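You operate a simulated robot arm through the tools that you are given. There is no shell and no other tool.

You run a simulated two-armed robot. Do the job below in one go: nothing can be reset, and whatever is moved stays where it is left.

JOB
Top up the sunk mould with matching grains, tamp it, strike it level.
Fine: one spoon L from the basin or the clay pot, no spill; spoon, tamper and stick go back. Set down upright: levelling stick.

Only the result counts: the job must be done as asked and must still hold three seconds after the hand-in. Knocking over, shifting, dropping, spilling or breaking anything else fails it.

ROBOT AND FRAMES
Two 7-joint arms with fingered hands on one trunk that stands fixed in place. Base frame: the origin is at the foot of the trunk, x ahead of it, y to its left, z up. Readings come in mm, degrees, newtons and seconds.
The left shoulder is at [50, 214, 869], the right one opposite. With the tool pointing down near the work surface each hand reaches from about 420 to 900 mm from the base axis, measured 20 degrees to its own side. Payload 3 kg a hand.
The TCP of each hand is the grasp point between the finger pads, 26 mm short of the fingertips. In the tool frame z runs along the fingers and y along their closing line. The gripper opens to 132 mm; its body begins 73 mm behind the TCP. The gripper is a hand of 3 fingers: y runs from the thumb to the fingers, the wrist lies at [0, 0, -229] in the tool frame, and closing takes about 1.5 s.
Orientation is that of the tool frame in the base frame, as a unit quaternion [x, y, z, w]. With the fingers straight down and closing along the base's y, the tool's x points along the base's -x, its y along +y and its z along -z.

CONTROLS
- The arms move only by the tool move_arm. It takes "left_increments", "right_increments" or both (then of equal length, played together; a hand with none holds still); each is a list of rows, each a list of 7 numbers: the turn, a rotation vector about the tool's x, y, z in degrees, then the shift along the tool's x, y, z in cm, then the opening, from 0 (shut) to 1 (fully open). In form: [[rx, ry, rz, x, y, z, gripper], ...]. A call has 1 to 20 rows; each row shifts and turns the commanded pose from where the row before left it, along the tool's axes as they then stand. A row lasts 0.2 s, in which the tool goes at most 50 mm and 8.6 degrees; a call with a longer step from one row to the next is refused whole, and so is a gripper value outside its range. Where a pose cannot be reached the arm comes as near as it can. A force on the tool above 40 N (or 10 N above the force at the start of the call, whichever is more), or a blocked arm, ends the call early, and 0.2 s more pass. The fingers move at their own pace (about 72 mm/s each) and stop on an object; they squeeze with about 21 N. The grip force told is the motor's: it shows also when the fingers shut on nothing. Time passes only in rows, and 0.2 s behind the last, so rows that do not move let the fingers close. The reply holds the time, the measured pose of the TCP, the force on the tool along the base axes, the opening and the grip force, in the units named above and with some noise, with the torque about the TCP (base axes, N m) and any sound that the robot's microphone picked up.
- Cameras (640 x 400 px; columns grow to the right, rows downward): "scene" is now at [35.6, -6.6, 1499.2]; the picture's right is [-0.08, -1.00, 0.00], its down [-0.68, 0.05, -0.73] and it looks along [0.73, -0.06, -0.68] (base axes); focal length 324 px, centre (320, 200). "left" rides on the left gripper at [-62, 3, -92] in its tool frame; the picture's right is [-0.05, -1.00, 0.00], its down [0.83, -0.04, -0.56] and it looks along [0.55, -0.03, 0.83] (tool axes); focal length 230 px, centre (320, 200). "right" rides on the right gripper at [62, 3, -92] in its tool frame; the picture's right is [-0.05, 1.00, 0.00], its down [-0.83, -0.04, -0.56] and it looks along [-0.55, -0.03, 0.83] (tool axes); focal length 230 px, centre (320, 200).
- snapshot(camera): a new picture of that camera. The clock stands still meanwhile.
- hand_shape(shape, hand): the hand has 3 fingers and takes this shape, open, in about a second: jaw (thumb against the fingers, like two jaws); tri (thumb and two fingers); tip (a fingertip pinch); poke (one finger out to press); point (the index stretched); flat (the hand flat); cup (the hand cupped); fist (a fist). The gripper value then closes the fingers along that shape, each until it touches; the sizes above hold for jaw. It gives what a move gives, with no picture.
- aim_head(pan, tilt): turns the head with the scene camera to pan (to the left, within 86 degrees either way) and tilt (down, from -29 to 69), counted from straight ahead of the robot. It gives what a move gives.
- locate(camera, pixels): for up to 12 pixels [column, row] of the newest picture of that camera ("zoom" is the newest enlarged one), the place [x, y, z] in the base frame of the surface seen there, good to about 2 mm. The clock stands still meanwhile.
- enlarge(camera, box): a new picture of the part [left, top, right, bottom] of that camera's present view, enlarged. The clock stands still meanwhile.
- close_job(): hands the job in; it is judged then, once.

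Leave the grippers open and the arms clear of the work at the hand-in unless told otherwise.

The tools are called by a JSON object that holds its "name" and its "arguments". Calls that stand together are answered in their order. move_arm: Moves the arms, as the interface text tells. Its arguments: {"type":"object","properties":{"left_increments":{"type":"array"},"right_increments":{"type":"array"}},"required":[]} The other tools are called the same way: hand_shape (shape, hand) gives the hand a shape; aim_head (pan, tilt) turns the head that bears the scene camera; snapshot (camera) takes a picture; locate (camera, pixels) gives the place of the surface under pixels of a picture; enlarge (camera, box) takes an enlarged picture of a part of a camera's view; close_job () hands the job in.

At the start:

```text
t: 0.0
left_position: [598.9, 195.3, 1057.6]
left_ee_rot: [0.089, 0.996, 0.0, 0.0]
left_ft_force: [0.3, 0.0, -1.2]
left_wrist_torque: [0.01, -0.01, -0.01]
left_finger_gap: 132.0
left_grasp_force: 0.0
left_shape: jaw
right_position: [538.8, -329.4, 1154.0]
right_ee_rot: [0.089, 0.996, 0.0, 0.0]
right_ft_force: [0.8, -1.3, -0.4]
right_wrist_torque: [0.01, -0.02, 0.01]
right_finger_gap: 131.8
right_grasp_force: 0.1
right_shape: jaw
head pan, tilt (commanded): [-4.5, 42.7]
```

scene: 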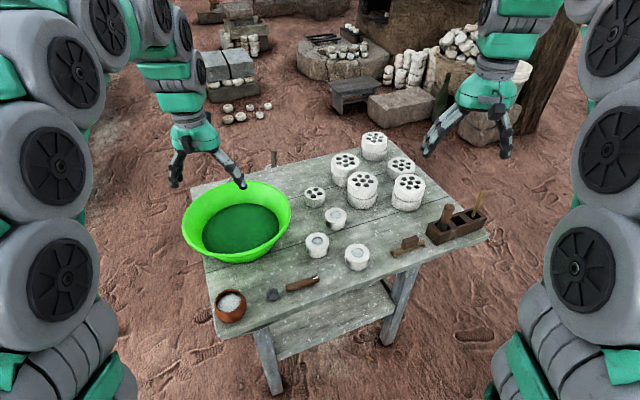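
right: 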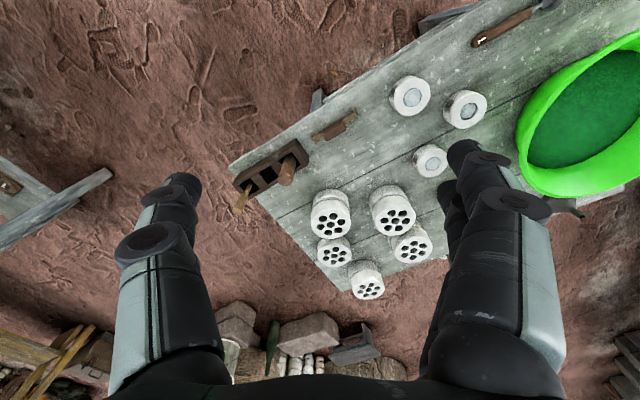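
left: 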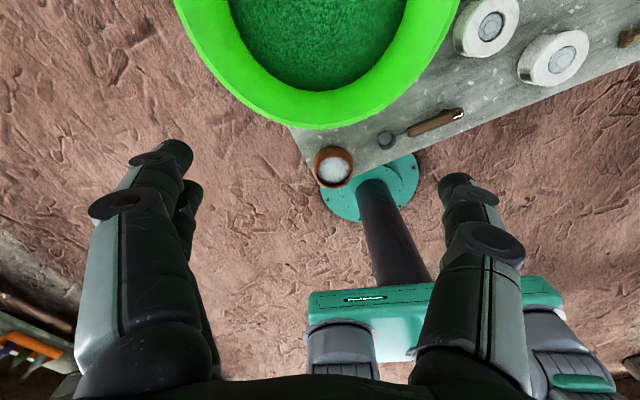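

I see a table with a green basin (about pixel 237,222), a clay pot with white grains (230,306), a spoon (290,288), three single-hole moulds near (335,218), (317,245), (357,257), several seven-hole moulds, a wooden stand with tools (455,225) and a small wooden item (407,245). I enlarge the parts of the view before moving anything.

{"name": "enlarge", "arguments": {"camera": "scene", "box": [280, 180, 400, 280]}}

{"name": "enlarge", "arguments": {"camera": "scene", "box": [380, 180, 500, 260]}}

{"name": "enlarge", "arguments": {"camera": "scene", "box": [200, 260, 330, 340]}}

{"name": "enlarge", "arguments": {"camera": "scene", "box": [170, 140, 310, 270]}}

```text
4.00 times, centred on (340, 230) of scene
```

zoom: 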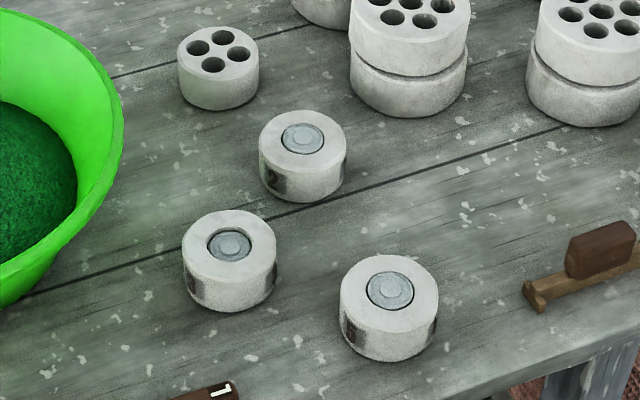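

```text
5.00 times, centred on (440, 220) of scene
```

zoom: 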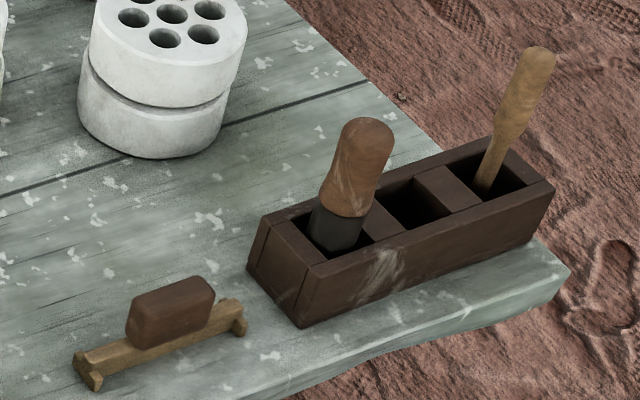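

```text
4.92 times, centred on (265, 300) of scene
```

zoom: 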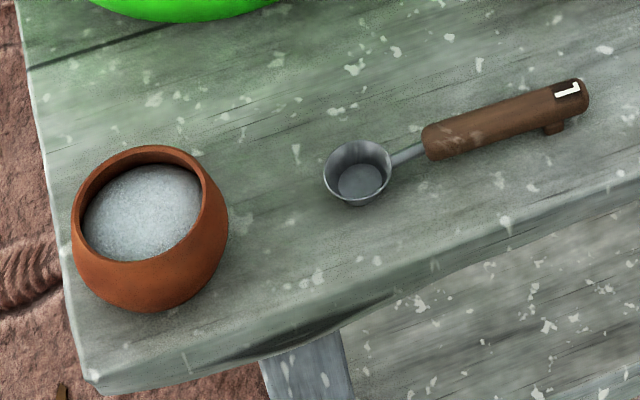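

```text
3.08 times, centred on (240, 205) of scene
```

zoom: 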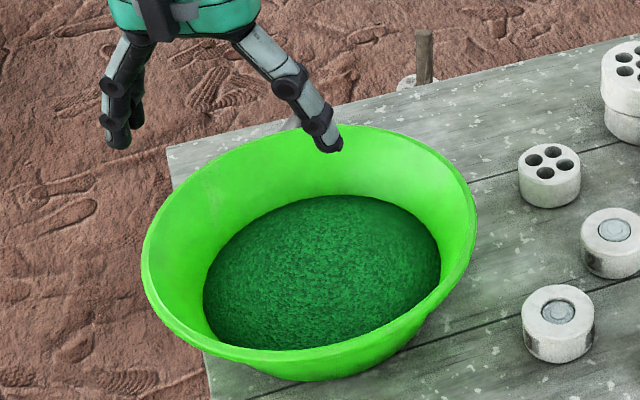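

The moulds hold grey fill; one on the left (4x zoom at 230,245) looks deeper. I zoom in further on each mould, and on the tools and grains.

{"name": "enlarge", "arguments": {"camera": "scene", "box": [320, 200, 352, 220]}}

{"name": "enlarge", "arguments": {"camera": "scene", "box": [301, 230, 333, 250]}}

{"name": "enlarge", "arguments": {"camera": "scene", "box": [341, 240, 373, 260]}}

{"name": "enlarge", "arguments": {"camera": "scene", "box": [385, 225, 433, 255]}}

{"name": "enlarge", "arguments": {"camera": "scene", "box": [210, 285, 250, 310]}}

{"name": "enlarge", "arguments": {"camera": "scene", "box": [220, 210, 260, 235]}}

```text
16.00 times, centred on (336, 210) of scene
```

zoom: 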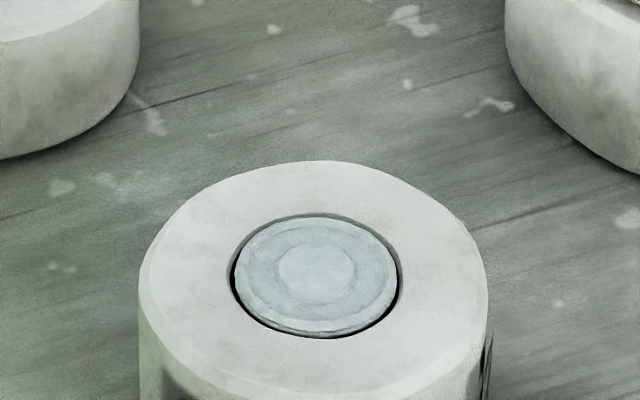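

```text
16.00 times, centred on (317, 240) of scene
```

zoom: 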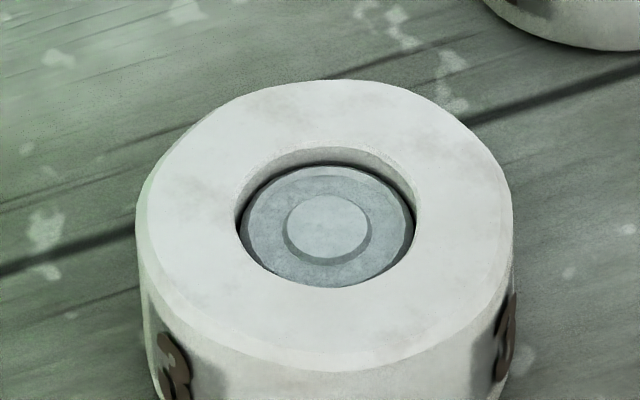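

```text
16.00 times, centred on (357, 250) of scene
```

zoom: 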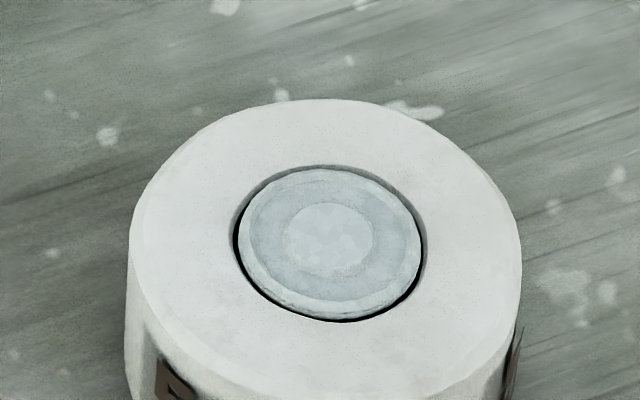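

```text
13.33 times, centred on (409, 240) of scene
```

zoom: 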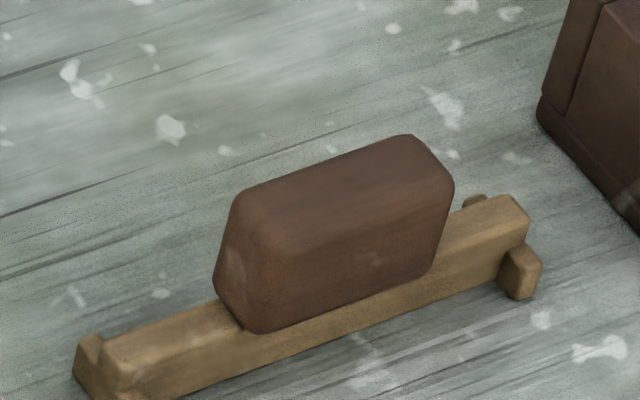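

```text
16.00 times, centred on (230, 298) of scene
```

zoom: 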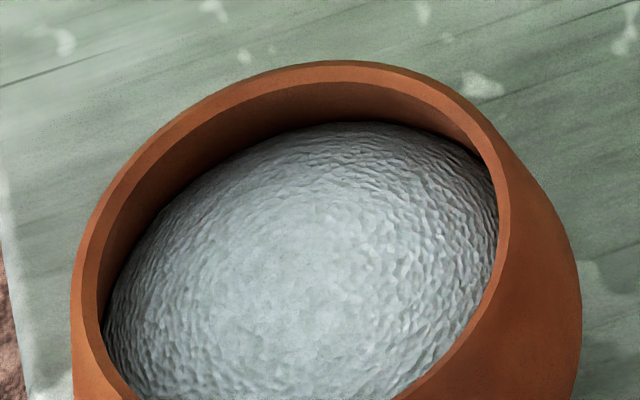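

```text
16.00 times, centred on (240, 222) of scene
```

zoom: 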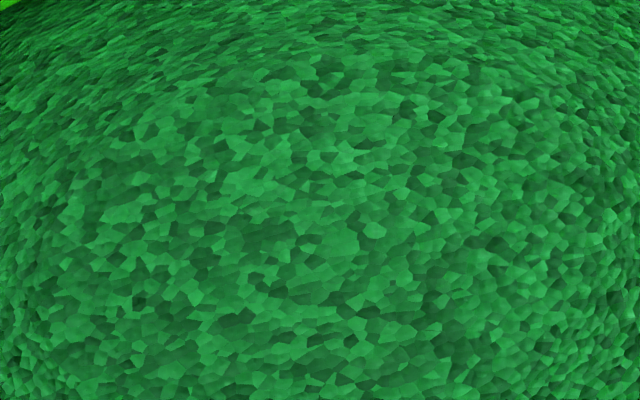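

Mould "3" (317,240) is clearly the sunk one, and its grey fill matches the clay pot (230,298), not the green basin. Next I look at the tool stand, the labels and the spoon in more detail.

{"name": "enlarge", "arguments": {"camera": "scene", "box": [425, 200, 465, 225]}}

{"name": "enlarge", "arguments": {"camera": "scene", "box": [455, 185, 495, 230]}}

{"name": "enlarge", "arguments": {"camera": "scene", "box": [260, 270, 325, 310]}}

{"name": "enlarge", "arguments": {"camera": "scene", "box": [295, 225, 340, 265]}}

{"name": "enlarge", "arguments": {"camera": "right", "box": [230, 100, 370, 220]}}

```text
16.00 times, centred on (445, 212) of scene
```

zoom: 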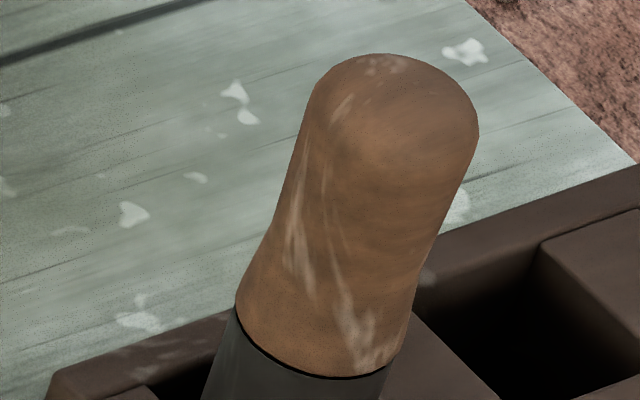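

```text
8.89 times, centred on (475, 208) of scene
```

zoom: 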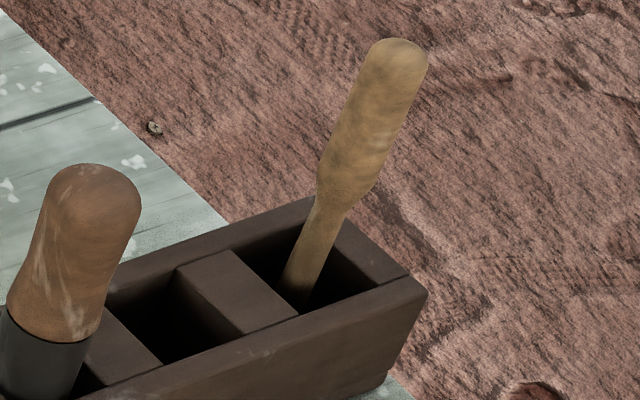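

```text
9.85 times, centred on (292, 290) of scene
```

zoom: 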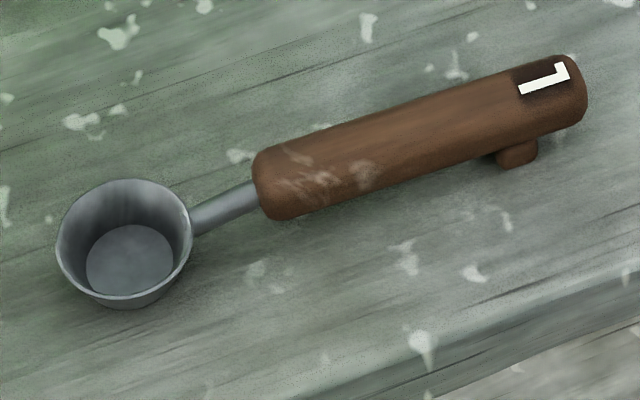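

```text
10.00 times, centred on (318, 245) of scene
```

zoom: 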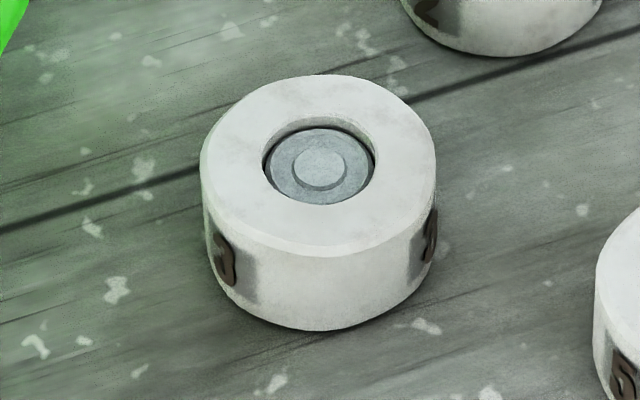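

```text
3.33 times, centred on (300, 160) of right
```

zoom: 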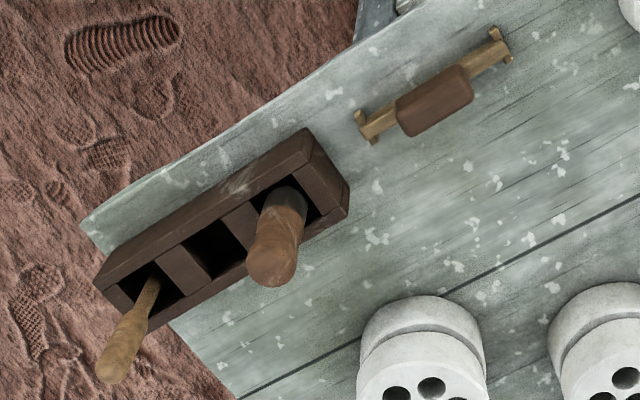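

The bar with a block grip at (407,240) has side feet, so I take it to be the levelling stick. The tamper is the thick-handled tool in the stand. I measure key points on a fresh scene snapshot.

{"name": "snapshot", "arguments": {"camera": "scene"}}

{"name": "locate", "arguments": {"camera": "scene", "pixels": [[317, 240], [317, 229], [306, 240], [329, 240], [317, 251], [336, 212], [357, 251], [230, 300], [216, 298], [245, 298], [230, 290], [230, 313]]}}

{"name": "locate", "arguments": {"camera": "scene", "pixels": [[272, 295], [267, 296], [279, 294], [284, 291], [288, 289], [300, 284], [312, 280], [317, 277], [330, 290], [250, 290], [300, 300], [380, 280]]}}

{"name": "locate", "arguments": {"camera": "scene", "pixels": [[393, 251], [426, 241], [403, 240], [416, 237], [409, 238], [447, 210], [449, 204], [443, 226], [482, 196], [480, 204], [477, 213], [430, 235]]}}

```text
taken
```

scene: 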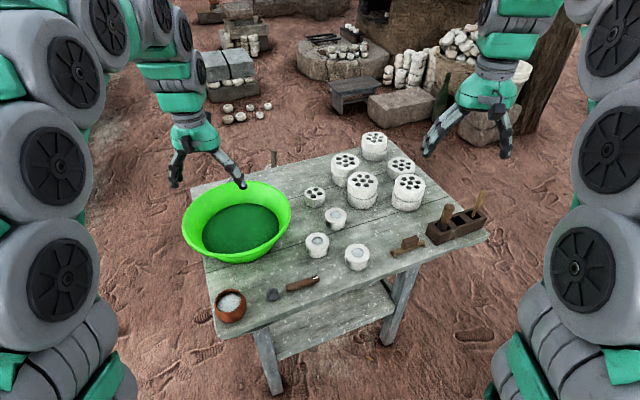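

```text
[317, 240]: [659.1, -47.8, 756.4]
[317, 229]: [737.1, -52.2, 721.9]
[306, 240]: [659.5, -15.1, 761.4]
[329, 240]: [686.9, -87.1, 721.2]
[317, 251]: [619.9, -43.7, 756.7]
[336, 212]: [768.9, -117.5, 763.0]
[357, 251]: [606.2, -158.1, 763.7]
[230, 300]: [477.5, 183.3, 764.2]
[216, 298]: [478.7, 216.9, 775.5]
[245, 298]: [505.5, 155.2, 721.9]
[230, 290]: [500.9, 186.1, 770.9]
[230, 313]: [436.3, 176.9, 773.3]
```

```text
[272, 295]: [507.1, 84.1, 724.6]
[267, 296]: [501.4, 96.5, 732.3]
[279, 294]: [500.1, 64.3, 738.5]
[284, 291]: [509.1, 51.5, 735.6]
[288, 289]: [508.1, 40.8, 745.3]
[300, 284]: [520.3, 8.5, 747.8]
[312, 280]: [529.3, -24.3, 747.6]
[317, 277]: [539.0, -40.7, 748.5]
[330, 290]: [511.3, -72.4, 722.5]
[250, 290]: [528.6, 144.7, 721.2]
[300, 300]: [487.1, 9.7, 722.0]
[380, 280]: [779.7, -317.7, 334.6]
```

```text
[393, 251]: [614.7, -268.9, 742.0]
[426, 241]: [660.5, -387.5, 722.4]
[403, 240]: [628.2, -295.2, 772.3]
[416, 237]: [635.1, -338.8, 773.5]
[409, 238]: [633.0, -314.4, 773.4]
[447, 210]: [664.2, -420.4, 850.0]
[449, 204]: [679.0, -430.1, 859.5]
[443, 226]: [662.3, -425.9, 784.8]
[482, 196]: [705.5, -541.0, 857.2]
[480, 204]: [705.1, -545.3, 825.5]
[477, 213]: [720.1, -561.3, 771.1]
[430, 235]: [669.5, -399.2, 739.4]
```

The table top is at z≈722. Now a zoom on the pot and spoon to get accurate dimensions.

{"name": "enlarge", "arguments": {"camera": "scene", "box": [206, 282, 254, 328]}}

```text
8.70 times, centred on (230, 305) of scene
```

zoom: 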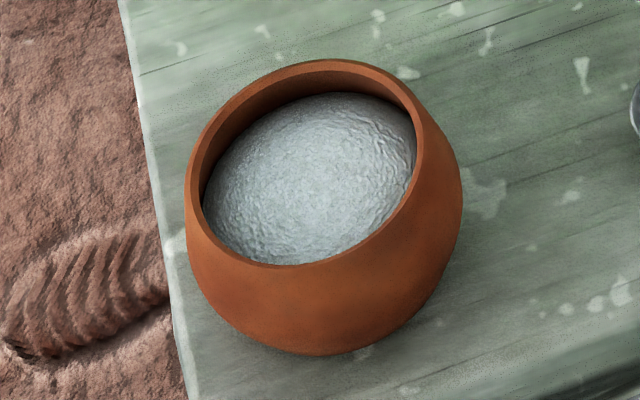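

Pot rim is an ellipse about (190–425, 60–265) in this zoom. I read points on rim, grain surface and body.

{"name": "locate", "arguments": {"camera": "zoom", "pixels": [[320, 64], [194, 190], [418, 140], [290, 266], [310, 180], [340, 105], [215, 200], [290, 255], [400, 170], [325, 350], [440, 230], [250, 120]]}}

{"name": "enlarge", "arguments": {"camera": "scene", "box": [260, 270, 325, 310]}}

{"name": "locate", "arguments": {"camera": "zoom", "pixels": [[128, 182], [60, 240], [190, 240], [128, 298], [128, 260], [220, 208], [275, 180], [365, 145], [470, 105], [560, 75], [518, 155], [545, 80]]}}

```text
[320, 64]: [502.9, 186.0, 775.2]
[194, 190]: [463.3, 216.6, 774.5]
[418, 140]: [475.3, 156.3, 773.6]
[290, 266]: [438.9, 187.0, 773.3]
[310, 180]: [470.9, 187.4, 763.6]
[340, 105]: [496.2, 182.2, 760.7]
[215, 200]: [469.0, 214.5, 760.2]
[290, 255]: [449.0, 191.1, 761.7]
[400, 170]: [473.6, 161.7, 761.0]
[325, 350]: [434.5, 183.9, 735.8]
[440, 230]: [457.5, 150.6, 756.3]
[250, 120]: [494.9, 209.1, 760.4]
```

```text
9.85 times, centred on (292, 290) of scene
```

zoom: 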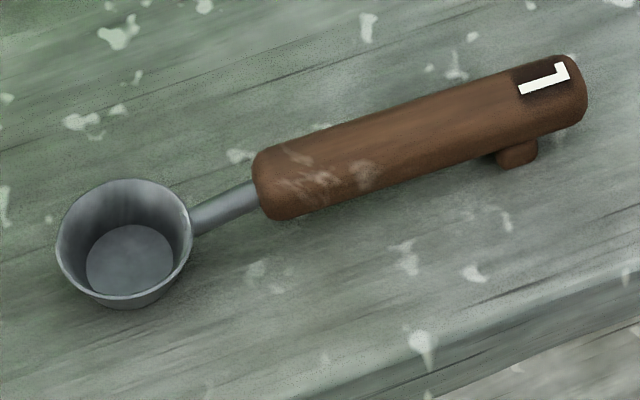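

```text
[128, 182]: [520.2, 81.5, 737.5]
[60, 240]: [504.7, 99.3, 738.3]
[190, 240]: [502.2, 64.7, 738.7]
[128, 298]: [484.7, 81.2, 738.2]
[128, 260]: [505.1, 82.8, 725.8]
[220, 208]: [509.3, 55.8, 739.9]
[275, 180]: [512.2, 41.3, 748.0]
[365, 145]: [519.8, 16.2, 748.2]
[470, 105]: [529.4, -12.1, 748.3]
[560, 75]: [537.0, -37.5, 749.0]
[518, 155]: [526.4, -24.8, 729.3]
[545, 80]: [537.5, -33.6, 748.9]
```

Spoon: bowl rim centre about (502,82,738), outer diameter 35, handle axis z≈738 and about 20 thick. Pot mouth: centre (471,186.5), rim z≈774.5, grains at 760–764. Now I measure the mould, the levelling stick and the tamper in zooms.

{"name": "enlarge", "arguments": {"camera": "scene", "box": [301, 225, 333, 265]}}

{"name": "locate", "arguments": {"camera": "zoom", "pixels": [[320, 60], [205, 155], [437, 155], [320, 250], [320, 170], [320, 130], [320, 205], [345, 175], [262, 165], [376, 165], [320, 215], [320, 320]]}}

{"name": "enlarge", "arguments": {"camera": "scene", "box": [387, 228, 431, 256]}}

{"name": "locate", "arguments": {"camera": "zoom", "pixels": [[100, 320], [150, 310], [470, 225], [510, 205], [240, 190], [405, 140], [450, 180], [260, 240], [345, 165], [525, 280], [330, 260], [120, 345]]}}

{"name": "enlarge", "arguments": {"camera": "scene", "box": [423, 195, 471, 245]}}

```text
10.00 times, centred on (317, 245) of scene
```

zoom: 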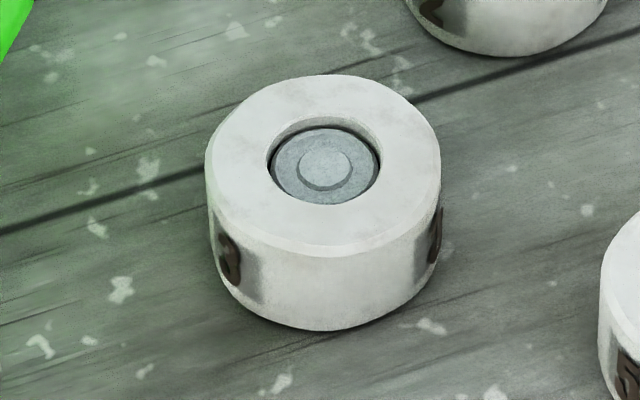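

```text
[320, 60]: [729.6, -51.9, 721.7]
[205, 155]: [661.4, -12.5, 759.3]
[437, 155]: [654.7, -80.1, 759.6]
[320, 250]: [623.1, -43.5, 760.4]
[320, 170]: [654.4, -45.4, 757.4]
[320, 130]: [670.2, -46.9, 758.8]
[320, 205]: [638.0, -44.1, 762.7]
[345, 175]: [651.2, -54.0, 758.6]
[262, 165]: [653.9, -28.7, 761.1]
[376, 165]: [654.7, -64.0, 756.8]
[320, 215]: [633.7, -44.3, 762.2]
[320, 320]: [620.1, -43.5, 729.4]
```

```text
14.29 times, centred on (409, 242) of scene
```

zoom: 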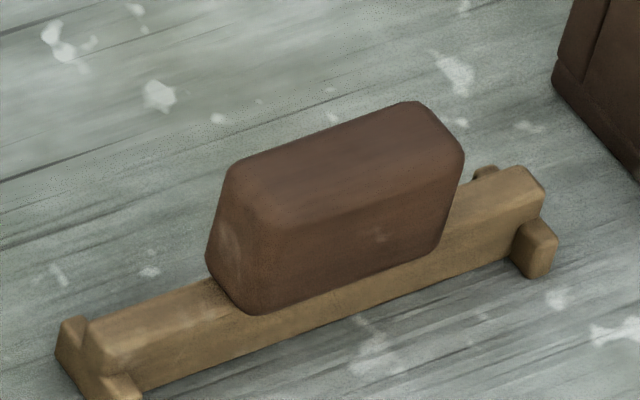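

```text
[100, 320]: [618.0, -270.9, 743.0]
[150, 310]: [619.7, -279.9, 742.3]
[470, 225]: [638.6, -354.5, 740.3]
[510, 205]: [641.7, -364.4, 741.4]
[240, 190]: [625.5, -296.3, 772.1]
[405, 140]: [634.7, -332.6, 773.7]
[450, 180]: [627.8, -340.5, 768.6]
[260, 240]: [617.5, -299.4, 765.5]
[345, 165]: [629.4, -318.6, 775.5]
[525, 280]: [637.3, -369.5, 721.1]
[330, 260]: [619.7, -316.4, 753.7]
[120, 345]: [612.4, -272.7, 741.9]
```

```text
8.00 times, centred on (447, 220) of scene
```

zoom: 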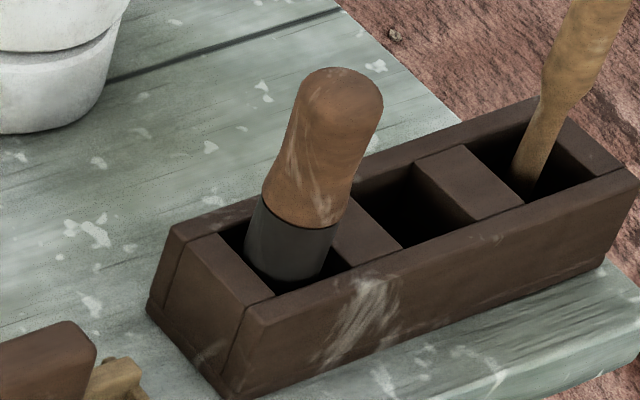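

{"name": "locate", "arguments": {"camera": "zoom", "pixels": [[345, 80], [297, 110], [382, 110], [330, 130], [265, 195], [350, 205], [305, 205], [248, 235], [335, 255], [290, 255], [240, 250], [200, 235]]}}

{"name": "enlarge", "arguments": {"camera": "scene", "box": [423, 200, 491, 245]}}

```text
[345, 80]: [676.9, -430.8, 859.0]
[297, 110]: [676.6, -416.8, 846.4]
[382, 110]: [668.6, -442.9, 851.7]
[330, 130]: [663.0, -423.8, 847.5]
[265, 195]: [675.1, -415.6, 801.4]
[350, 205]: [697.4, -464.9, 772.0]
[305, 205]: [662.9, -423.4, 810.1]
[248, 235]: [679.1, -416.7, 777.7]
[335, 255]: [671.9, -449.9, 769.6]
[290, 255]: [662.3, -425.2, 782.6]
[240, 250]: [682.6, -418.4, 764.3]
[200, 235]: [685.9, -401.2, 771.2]
```

```text
8.89 times, centred on (457, 222) of scene
```

zoom: 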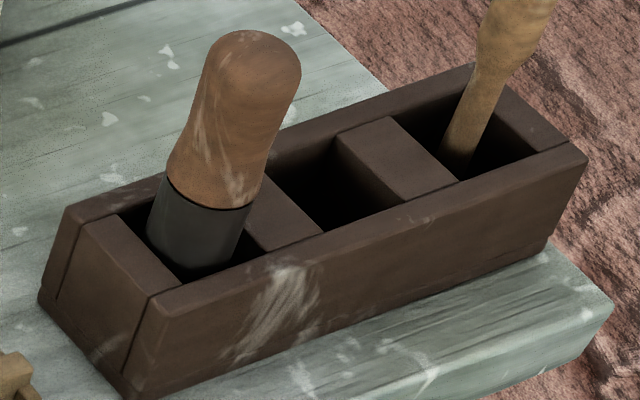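

Mould 3: top at z≈762, centre about (655,-46), hole radius about 17, fill at about 757. Tamper axis is near (677,-431), its top at 860. The stick's block is at about (630,-317), top 774. The left hand will take the spoon, so I start by turning the left tool 63.7° about its z so the closing line lies across the handle.

{"name": "move_arm", "arguments": {"left_increments": [[0, 0, 7.96, 0, 0, 0, 1], [0, 0, 7.96, 0, 0, 0, 1], [0, 0, 7.96, 0, 0, 0, 1], [0, 0, 7.96, 0, 0, 0, 1], [0, 0, 7.96, 0, 0, 0, 1], [0, 0, 7.96, 0, 0, 0, 1], [0, 0, 7.96, 0, 0, 0, 1], [0, 0, 7.96, 0, 0, 0, 1]]}}

```text
t: 1.8
left_position: [599.4, 194.1, 1056.5]
left_ee_rot: [0.602, 0.799, 0.0, 0.0]
left_ft_force: [0.2, 0.2, 0.8]
left_wrist_torque: [0.0, 0.0, 0.0]
left_finger_gap: 131.7
left_grasp_force: 0.1
left_shape: jaw
right_position: [537.2, -329.4, 1152.4]
right_ee_rot: [0.088, 0.996, 0.0, 0.0]
right_ft_force: [0.2, 0.0, 0.5]
right_wrist_torque: [0.0, 0.01, 0.01]
right_finger_gap: 132.1
right_grasp_force: 0.1
right_shape: jaw
head pan, tilt (commanded): [-4.5, 42.7]
```

The turn took: tool y is now (0.96,0.28). Next I shift to above the spoon handle, about (523,10,900), in six rows.

{"name": "move_arm", "arguments": {"left_increments": [[0, 0, 0, -2.62, -2.07, 2.63, 1], [0, 0, 0, -2.62, -2.07, 2.63, 1], [0, 0, 0, -2.62, -2.07, 2.63, 1], [0, 0, 0, -2.62, -2.07, 2.63, 1], [0, 0, 0, -2.62, -2.07, 2.63, 1], [0, 0, 0, -2.62, -2.07, 2.63, 1], [0, 0, 0, 0, 0, 0, 1], [0, 0, 0, 0, 0, 0, 1]]}}

{"name": "snapshot", "arguments": {"camera": "left"}}

{"name": "snapshot", "arguments": {"camera": "scene"}}

```text
t: 3.6
left_position: [522.4, 7.1, 900.9]
left_ee_rot: [0.601, 0.799, -0.001, 0.0]
left_ft_force: [-0.3, -0.5, 0.1]
left_wrist_torque: [0.0, 0.01, -0.01]
left_finger_gap: 131.7
left_grasp_force: 0.1
left_shape: jaw
right_position: [537.1, -329.9, 1152.8]
right_ee_rot: [0.09, 0.996, 0.0, -0.001]
right_ft_force: [-0.5, -0.6, -0.4]
right_wrist_torque: [-0.01, 0.02, -0.01]
right_finger_gap: 131.8
right_grasp_force: 0.0
right_shape: jaw
head pan, tilt (commanded): [-4.5, 42.7]
```

```text
taken
```

left: 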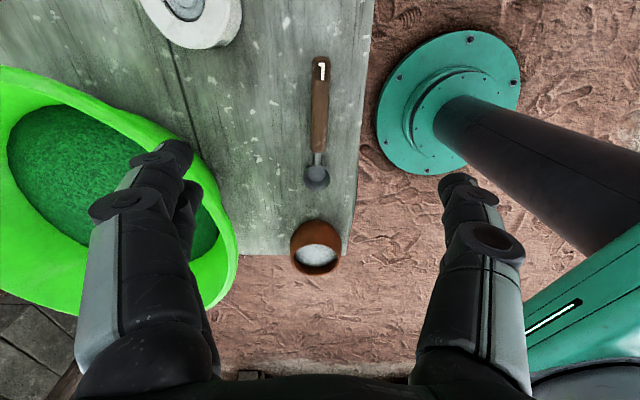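

```text
taken
```

scene: 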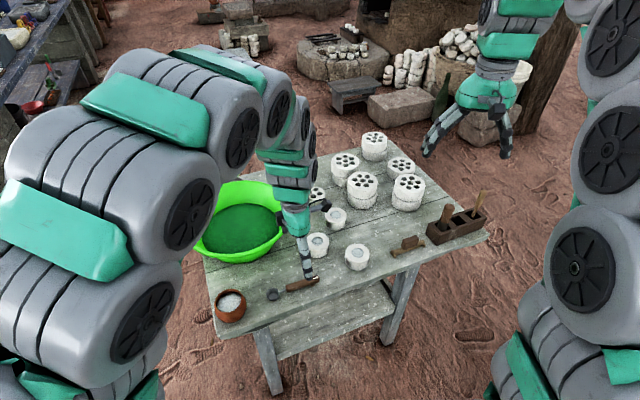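

The hand is over the spoon handle. In the left view the spoon runs from (320,60) to (317,178). I narrow the fingers first so they do not touch the basin on the way down, and I locate basin and spoon points.

{"name": "move_arm", "arguments": {"left_increments": [[0, 0, 0, 0, 0, 0, 0.4], [0, 0, 0, 0, 0, 0, 0.4], [0, 0, 0, 0, 0, 0, 0.4], [0, 0, 0, 0, 0, 0, 0.4]]}}

{"name": "snapshot", "arguments": {"camera": "left"}}

{"name": "enlarge", "arguments": {"camera": "left", "box": [260, 40, 380, 290]}}

{"name": "locate", "arguments": {"camera": "left", "pixels": [[317, 178], [320, 60], [320, 80], [319, 100], [319, 120], [318, 145], [318, 155], [317, 258], [190, 150], [215, 190], [230, 240], [120, 110]]}}

```text
t: 4.6
left_position: [522.5, 8.4, 899.4]
left_ee_rot: [0.601, 0.799, 0.0, 0.0]
left_ft_force: [-0.1, -0.1, -1.3]
left_wrist_torque: [0.01, 0.01, 0.01]
left_finger_gap: 53.4
left_grasp_force: 0.0
left_shape: jaw
right_position: [536.7, -330.1, 1154.1]
right_ee_rot: [0.089, 0.996, 0.0, 0.0]
right_ft_force: [1.1, -0.6, -0.5]
right_wrist_torque: [-0.01, -0.02, 0.0]
right_finger_gap: 132.1
right_grasp_force: 0.0
right_shape: jaw
head pan, tilt (commanded): [-4.5, 42.7]
```

```text
taken
```

left: 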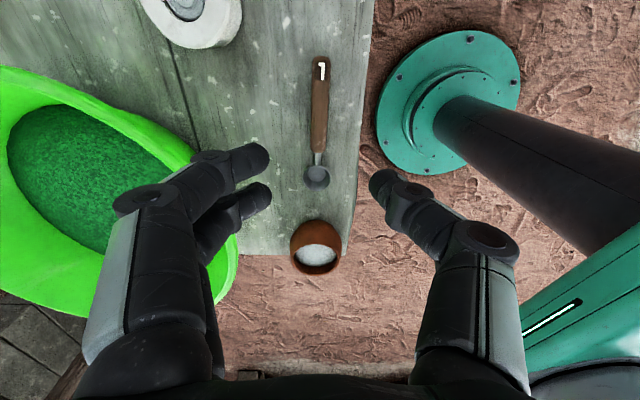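

```text
1.60 times, centred on (320, 165) of left
```

zoom: 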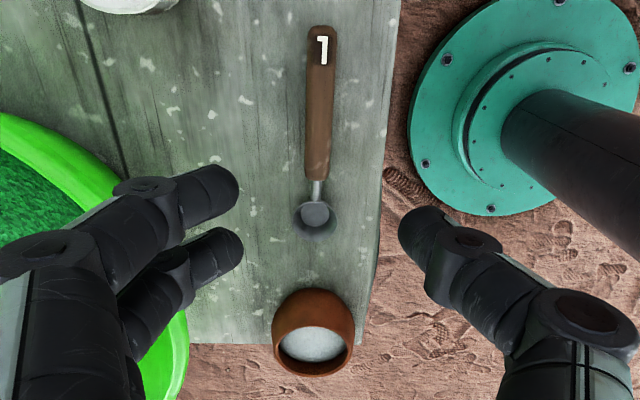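

```text
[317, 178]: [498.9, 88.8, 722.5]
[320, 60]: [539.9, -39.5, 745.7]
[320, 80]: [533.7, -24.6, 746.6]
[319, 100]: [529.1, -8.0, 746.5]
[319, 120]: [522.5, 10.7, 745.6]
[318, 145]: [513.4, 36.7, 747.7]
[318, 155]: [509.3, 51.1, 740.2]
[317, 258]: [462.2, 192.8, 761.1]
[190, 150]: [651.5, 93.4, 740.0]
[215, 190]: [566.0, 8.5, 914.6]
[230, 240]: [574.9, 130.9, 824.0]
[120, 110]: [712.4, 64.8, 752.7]
```

The fingers bend inward as they close. Before going down I want to see their shape at about 20 mm gap in the air.

{"name": "move_arm", "arguments": {"left_increments": [[0, 0, 0, 0, 0, 0, 0.15], [0, 0, 0, 0, 0, 0, 0.15], [0, 0, 0, 0, 0, 0, 0.15]]}}

{"name": "snapshot", "arguments": {"camera": "left"}}

{"name": "enlarge", "arguments": {"camera": "scene", "box": [250, 180, 350, 300]}}

```text
t: 5.4
left_position: [521.7, 8.6, 899.9]
left_ee_rot: [0.601, 0.799, -0.001, 0.0]
left_ft_force: [0.1, -0.6, -0.4]
left_wrist_torque: [-0.07, 0.03, -0.02]
left_finger_gap: 20.7
left_grasp_force: 0.0
left_shape: jaw
right_position: [537.7, -328.9, 1153.6]
right_ee_rot: [0.089, 0.996, 0.0, 0.0]
right_ft_force: [-0.5, 0.4, 0.9]
right_wrist_torque: [0.03, -0.01, 0.05]
right_finger_gap: 131.7
right_grasp_force: 0.0
right_shape: jaw
head pan, tilt (commanded): [-4.5, 42.7]
```

```text
taken
```

left: 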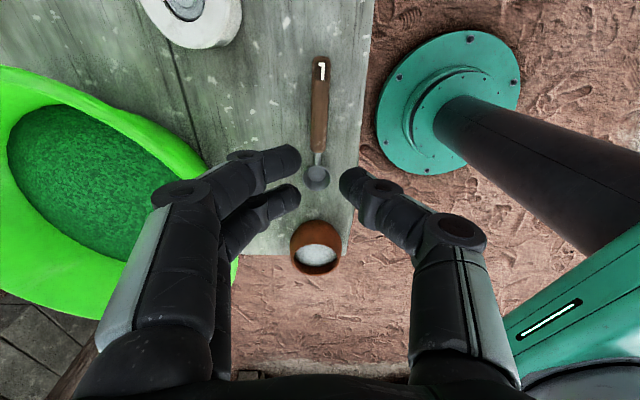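

```text
3.33 times, centred on (300, 240) of scene
```

zoom: 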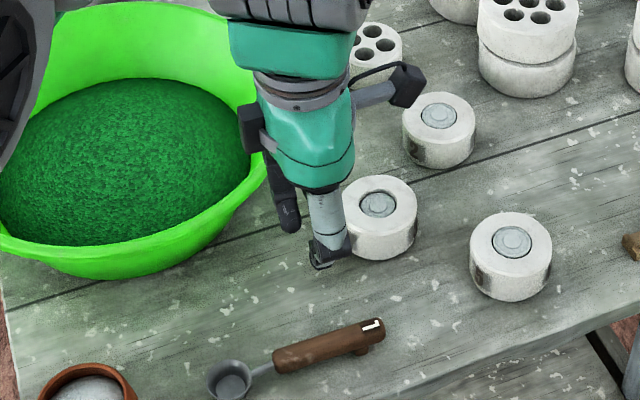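

I locate the fingertip and knuckle surfaces in the left view to learn how far below the TCP they reach.

{"name": "locate", "arguments": {"camera": "left", "pixels": [[347, 180], [355, 190], [372, 205], [395, 215], [450, 230], [295, 158], [293, 195], [280, 165], [255, 165], [240, 175], [185, 190], [343, 172]]}}

```text
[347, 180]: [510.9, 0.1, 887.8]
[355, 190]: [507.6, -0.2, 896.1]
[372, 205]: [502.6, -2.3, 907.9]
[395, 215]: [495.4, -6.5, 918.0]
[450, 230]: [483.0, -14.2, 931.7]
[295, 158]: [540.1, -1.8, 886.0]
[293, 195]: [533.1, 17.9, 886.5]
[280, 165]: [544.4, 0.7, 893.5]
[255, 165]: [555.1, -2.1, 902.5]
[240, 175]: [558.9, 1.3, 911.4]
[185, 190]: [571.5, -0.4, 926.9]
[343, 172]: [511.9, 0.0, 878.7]
```

Fingertips reach about 24 mm below the TCP at this opening, with the two fingers at about ±11 mm along the handle. I reopen to 46 mm, correct by (1.5, 2.0) mm and -1.5° yaw, and go down to z≈765 for a check.

{"name": "move_arm", "arguments": {"left_increments": [[0, 0, -1.5, 0, 0, 0, 0.36], [0, 0, 0, 0.15, 0.2, 3.0, 0.36], [0, 0, 0, 0, 0, 3.5, 0.36], [0, 0, 0, 0, 0, 3.5, 0.36], [0, 0, 0, 0, 0, 2.0, 0.36], [0, 0, 0, 0, 0, 1.5, 0.36], [0, 0, 0, 0, 0, 0, 0.36]]}}

{"name": "snapshot", "arguments": {"camera": "left"}}

{"name": "enlarge", "arguments": {"camera": "scene", "box": [250, 220, 350, 310]}}

```text
t: 7.0
left_position: [528.2, 11.3, 763.1]
left_ee_rot: [0.59, 0.807, -0.001, 0.0]
left_ft_force: [0.1, 0.5, 0.1]
left_wrist_torque: [-0.01, -0.01, 0.02]
left_finger_gap: 46.9
left_grasp_force: 0.0
left_shape: jaw
right_position: [537.3, -329.8, 1152.4]
right_ee_rot: [0.089, 0.996, 0.0, 0.0]
right_ft_force: [-1.1, 0.9, 0.0]
right_wrist_torque: [0.02, 0.02, -0.02]
right_finger_gap: 131.7
right_grasp_force: 0.0
right_shape: jaw
head pan, tilt (commanded): [-4.5, 42.7]
```

```text
taken
```

left: 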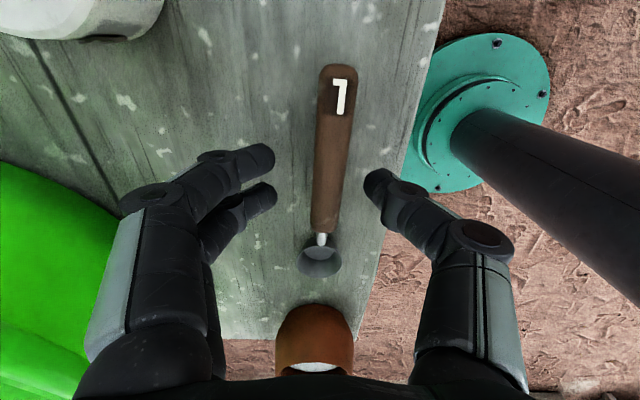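

```text
4.44 times, centred on (300, 265) of scene
```

zoom: 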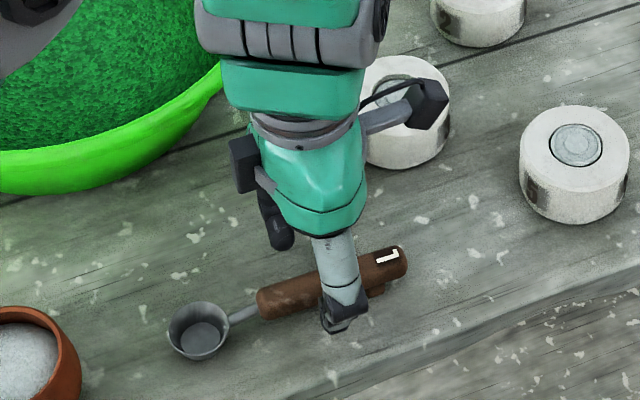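

The handle lies parallel to the tool but about 5 mm toward the robot from the grasp line (column 329 at row 175). I shift -5 mm in tool y and go down to z≈751.

{"name": "move_arm", "arguments": {"left_increments": [[0, 0, 0, 0, -0.5, 0, 0.36], [0, 0, 0, 0, 0, 0.5, 0.36], [0, 0, 0, 0, 0, 0.4, 0.36], [0, 0, 0, 0, 0, 0.3, 0.36], [0, 0, 0, 0, 0, 0, 0.36]]}}

{"name": "snapshot", "arguments": {"camera": "left"}}

{"name": "enlarge", "arguments": {"camera": "scene", "box": [260, 240, 340, 310]}}

```text
t: 8.2
left_position: [520.9, 9.5, 751.4]
left_ee_rot: [0.591, 0.807, 0.001, -0.001]
left_ft_force: [-0.1, -0.9, -0.5]
left_wrist_torque: [0.01, -0.01, 0.03]
left_finger_gap: 47.1
left_grasp_force: 0.2
left_shape: jaw
right_position: [538.3, -329.8, 1153.5]
right_ee_rot: [0.089, 0.996, 0.0, -0.001]
right_ft_force: [-0.2, -0.1, 0.8]
right_wrist_torque: [-0.01, 0.03, 0.01]
right_finger_gap: 131.6
right_grasp_force: 0.0
right_shape: jaw
head pan, tilt (commanded): [-4.5, 42.7]
```

```text
taken
```

left: 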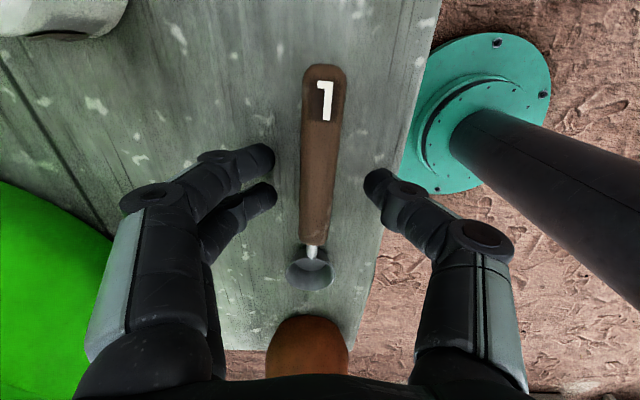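

```text
5.71 times, centred on (300, 275) of scene
```

zoom: 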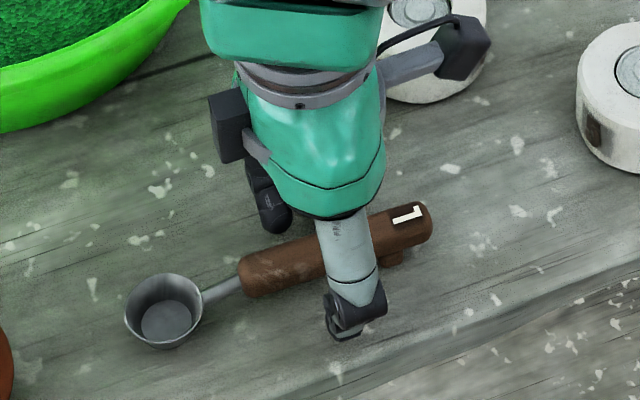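

The handle is now centred (column ~318), with no contact force. I close the fingers on it.

{"name": "move_arm", "arguments": {"left_increments": [[0, 0, 0, 0, 0, 0, 0.25], [0, 0, 0, 0, 0, 0, 0.15], [0, 0, 0, 0, 0, 0, 0.0], [0, 0, 0, 0, 0, 0, 0.0], [0, 0, 0, 0, 0, 0, 0.0], [0, 0, 0, 0, 0, 0, 0.0], [0, 0, 0, 0, 0, 0, 0.0], [0, 0, 0, 0, 0, 0, 0.0]]}}

{"name": "snapshot", "arguments": {"camera": "left"}}

{"name": "enlarge", "arguments": {"camera": "scene", "box": [260, 240, 340, 310]}}

```text
t: 10.0
left_position: [520.8, 9.8, 750.8]
left_ee_rot: [0.591, 0.807, 0.0, 0.0]
left_ft_force: [0.8, -0.1, 0.3]
left_wrist_torque: [0.01, 0.0, -0.04]
left_finger_gap: 12.9
left_grasp_force: 21.0
left_shape: jaw
right_position: [536.6, -329.5, 1154.2]
right_ee_rot: [0.089, 0.996, -0.001, 0.0]
right_ft_force: [-0.1, 0.6, 0.7]
right_wrist_torque: [-0.01, -0.01, -0.03]
right_finger_gap: 131.6
right_grasp_force: 0.0
right_shape: jaw
head pan, tilt (commanded): [-4.5, 42.7]
```

```text
taken
```

left: 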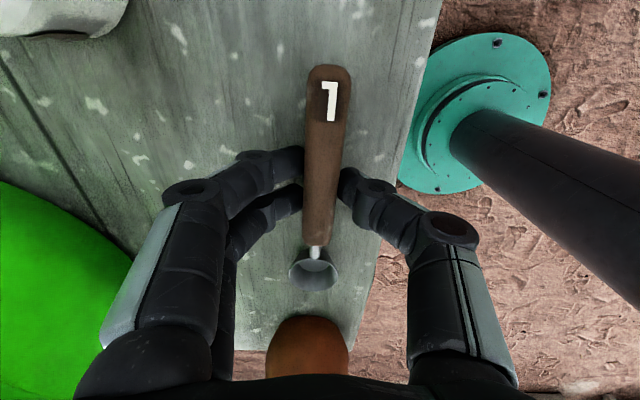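

```text
5.71 times, centred on (300, 275) of scene
```

zoom: 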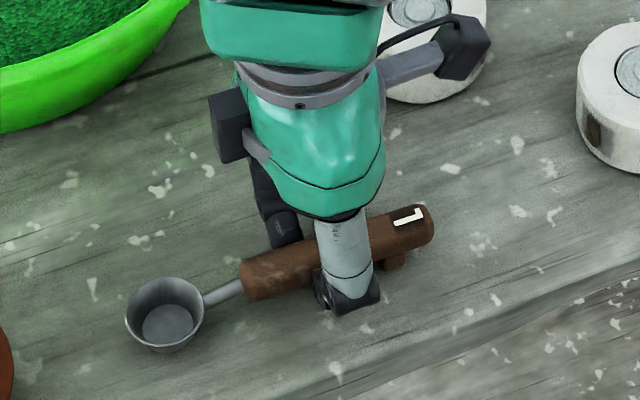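

The grip holds at 21 N. I lift straight up 90 mm, slowly at first, and check how the spoon hangs.

{"name": "move_arm", "arguments": {"left_increments": [[0, 0, 0, 0, 0, -0.5, 0], [0, 0, 0, 0, 0, -1.0, 0], [0, 0, 0, 0, 0, -2.0, 0], [0, 0, 0, 0, 0, -2.5, 0], [0, 0, 0, 0, 0, -3.0, 0], [0, 0, 0, 0, 0, 0, 0], [0, 0, 0, 0, 0, 0, 0]]}}

{"name": "snapshot", "arguments": {"camera": "left"}}

{"name": "enlarge", "arguments": {"camera": "scene", "box": [240, 210, 340, 290]}}

```text
t: 11.6
left_position: [521.8, 8.7, 841.9]
left_ee_rot: [0.59, 0.807, 0.0, 0.001]
left_ft_force: [-0.4, 0.8, -0.3]
left_wrist_torque: [-0.05, 0.03, -0.01]
left_finger_gap: 12.7
left_grasp_force: 21.6
left_shape: jaw
right_position: [537.8, -329.1, 1152.3]
right_ee_rot: [0.089, 0.996, 0.0, 0.0]
right_ft_force: [-0.2, -0.3, -0.1]
right_wrist_torque: [-0.05, 0.02, 0.03]
right_finger_gap: 131.9
right_grasp_force: 0.2
right_shape: jaw
head pan, tilt (commanded): [-4.5, 42.7]
```

```text
taken
```

left: 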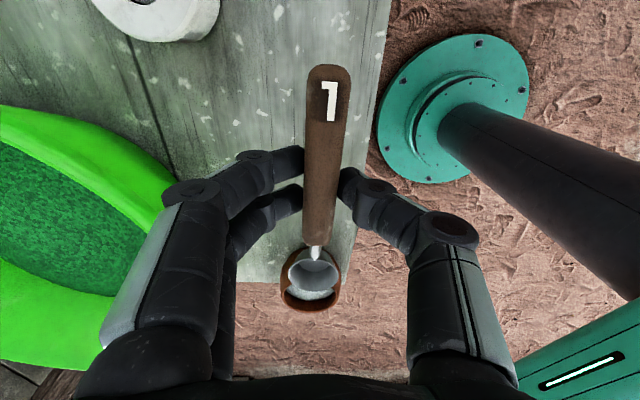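

```text
5.00 times, centred on (290, 250) of scene
```

zoom: 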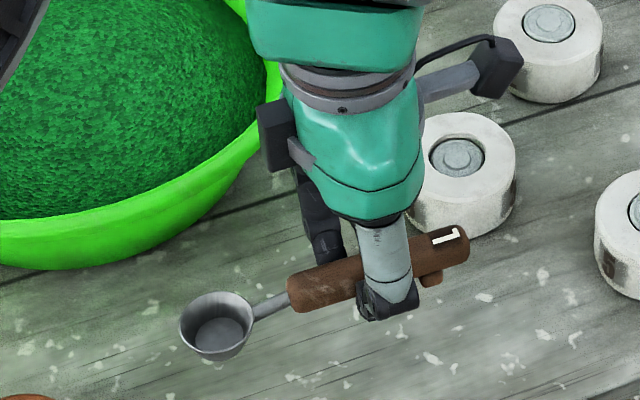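

The spoon came up level in the hand. I locate the bowl rim and handle in the zoom to fix the bowl's offset from the TCP.

{"name": "locate", "arguments": {"camera": "zoom", "pixels": [[217, 294], [182, 325], [252, 325], [217, 360], [218, 330], [270, 305], [300, 278], [340, 262], [440, 240], [455, 232]]}}

{"name": "enlarge", "arguments": {"camera": "left", "box": [270, 220, 370, 320]}}

{"name": "locate", "arguments": {"camera": "zoom", "pixels": [[225, 200], [320, 200], [270, 140], [272, 270], [290, 130]]}}

```text
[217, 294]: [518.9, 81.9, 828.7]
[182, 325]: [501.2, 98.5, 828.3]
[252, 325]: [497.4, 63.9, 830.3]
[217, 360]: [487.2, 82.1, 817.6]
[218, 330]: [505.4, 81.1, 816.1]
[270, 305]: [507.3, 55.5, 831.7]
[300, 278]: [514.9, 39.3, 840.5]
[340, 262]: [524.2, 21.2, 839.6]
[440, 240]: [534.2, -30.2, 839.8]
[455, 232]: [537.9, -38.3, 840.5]
```

```text
4.00 times, centred on (320, 270) of left
```

zoom: 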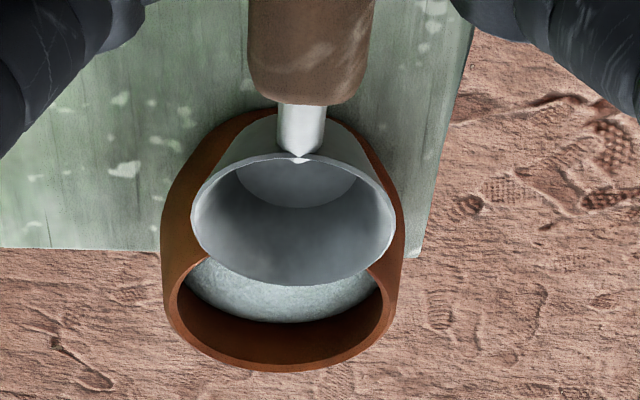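

```text
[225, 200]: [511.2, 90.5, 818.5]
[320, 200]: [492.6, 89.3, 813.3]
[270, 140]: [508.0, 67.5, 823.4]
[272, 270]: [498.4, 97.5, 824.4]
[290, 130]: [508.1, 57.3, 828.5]
```

Level spoon: bowl rim centre sits at about (75.7, 1.5, 12.9) in the tool frame. I'll scoop with the handle raised 55° and dip the bowl into the pot. Then I level out while rising, so the shank clears the pot rim at 775. First I move above the pot, TCP to about (479,156,875).

{"name": "move_arm", "arguments": {"left_increments": [[0, 0, 0, 2.5, 0.1, -1.0, 0], [0, 0, 0, 3.2, 0.1, -1.0, 0], [0, 0, 0, 3.2, 0.1, -1.0, 0], [0, 0, 0, 3.2, 0.08, -0.3, 0], [0, 0, 0, 3.19, 0, 0, 0], [0, 0, 0, 0, 0, 0, 0], [0, 0, 0, 0, 0, 0, 0]]}}

{"name": "snapshot", "arguments": {"camera": "left"}}

{"name": "enlarge", "arguments": {"camera": "scene", "box": [180, 220, 300, 330]}}

```text
t: 13.2
left_position: [478.3, 157.0, 875.1]
left_ee_rot: [0.59, 0.807, 0.0, 0.001]
left_ft_force: [-1.1, 0.7, 0.0]
left_wrist_torque: [-0.02, -0.02, 0.01]
left_finger_gap: 12.8
left_grasp_force: 21.3
left_shape: jaw
right_position: [537.6, -330.0, 1153.1]
right_ee_rot: [0.088, 0.996, 0.0, 0.001]
right_ft_force: [-0.7, -0.5, 0.1]
right_wrist_torque: [0.03, -0.03, 0.02]
right_finger_gap: 131.8
right_grasp_force: 0.2
right_shape: jaw
head pan, tilt (commanded): [-4.5, 42.7]
```

```text
taken
```

left: 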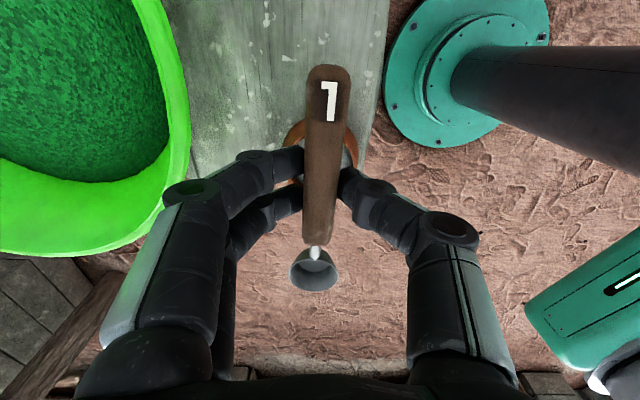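

```text
3.64 times, centred on (240, 275) of scene
```

zoom: 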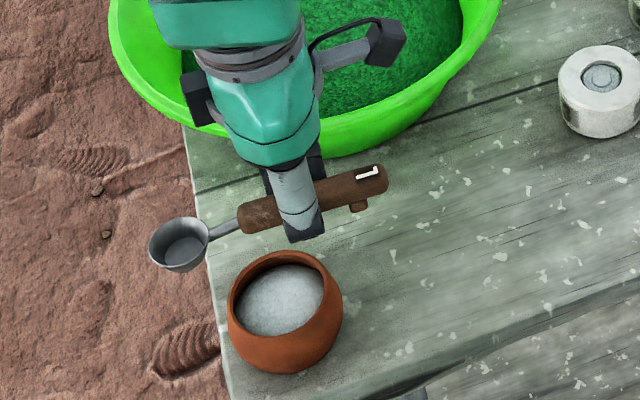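

The bowl is beyond the pot and the TCP sits where I want it. I now pitch the hand 55° about tool y (bowl down) in seven rows.

{"name": "move_arm", "arguments": {"left_increments": [[0, -7.86, 0, 0, 0, 0, 0], [0, -7.86, 0, 0, 0, 0, 0], [0, -7.86, 0, 0, 0, 0, 0], [0, -7.86, 0, 0, 0, 0, 0], [0, -7.86, 0, 0, 0, 0, 0], [0, -7.86, 0, 0, 0, 0, 0], [0, -7.86, 0, 0, 0, 0, 0], [0, 0, 0, 0, 0, 0, 0], [0, 0, 0, 0, 0, 0, 0]]}}

{"name": "snapshot", "arguments": {"camera": "left"}}

{"name": "enlarge", "arguments": {"camera": "scene", "box": [180, 220, 300, 330]}}

```text
t: 15.2
left_position: [478.6, 157.2, 874.5]
left_ee_rot: [0.524, 0.717, -0.271, 0.372]
left_ft_force: [0.2, -1.0, -0.5]
left_wrist_torque: [-0.01, 0.0, 0.0]
left_finger_gap: 12.7
left_grasp_force: 20.6
left_shape: jaw
right_position: [537.0, -330.2, 1153.2]
right_ee_rot: [0.089, 0.996, 0.0, 0.0]
right_ft_force: [0.0, 0.0, -0.4]
right_wrist_torque: [-0.01, 0.0, 0.01]
right_finger_gap: 132.0
right_grasp_force: 0.0
right_shape: jaw
head pan, tilt (commanded): [-4.5, 42.7]
```

```text
taken
```

left: 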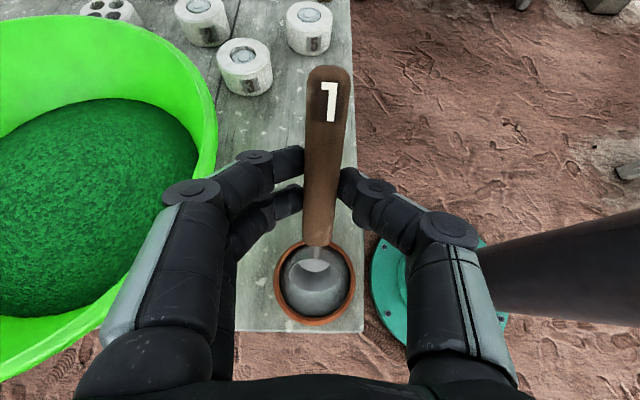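

```text
3.64 times, centred on (240, 275) of scene
```

zoom: 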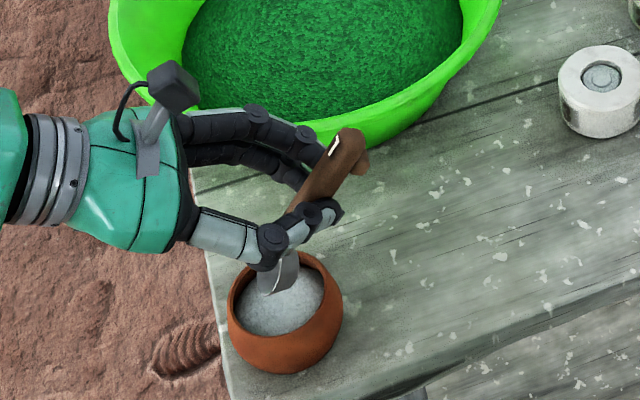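

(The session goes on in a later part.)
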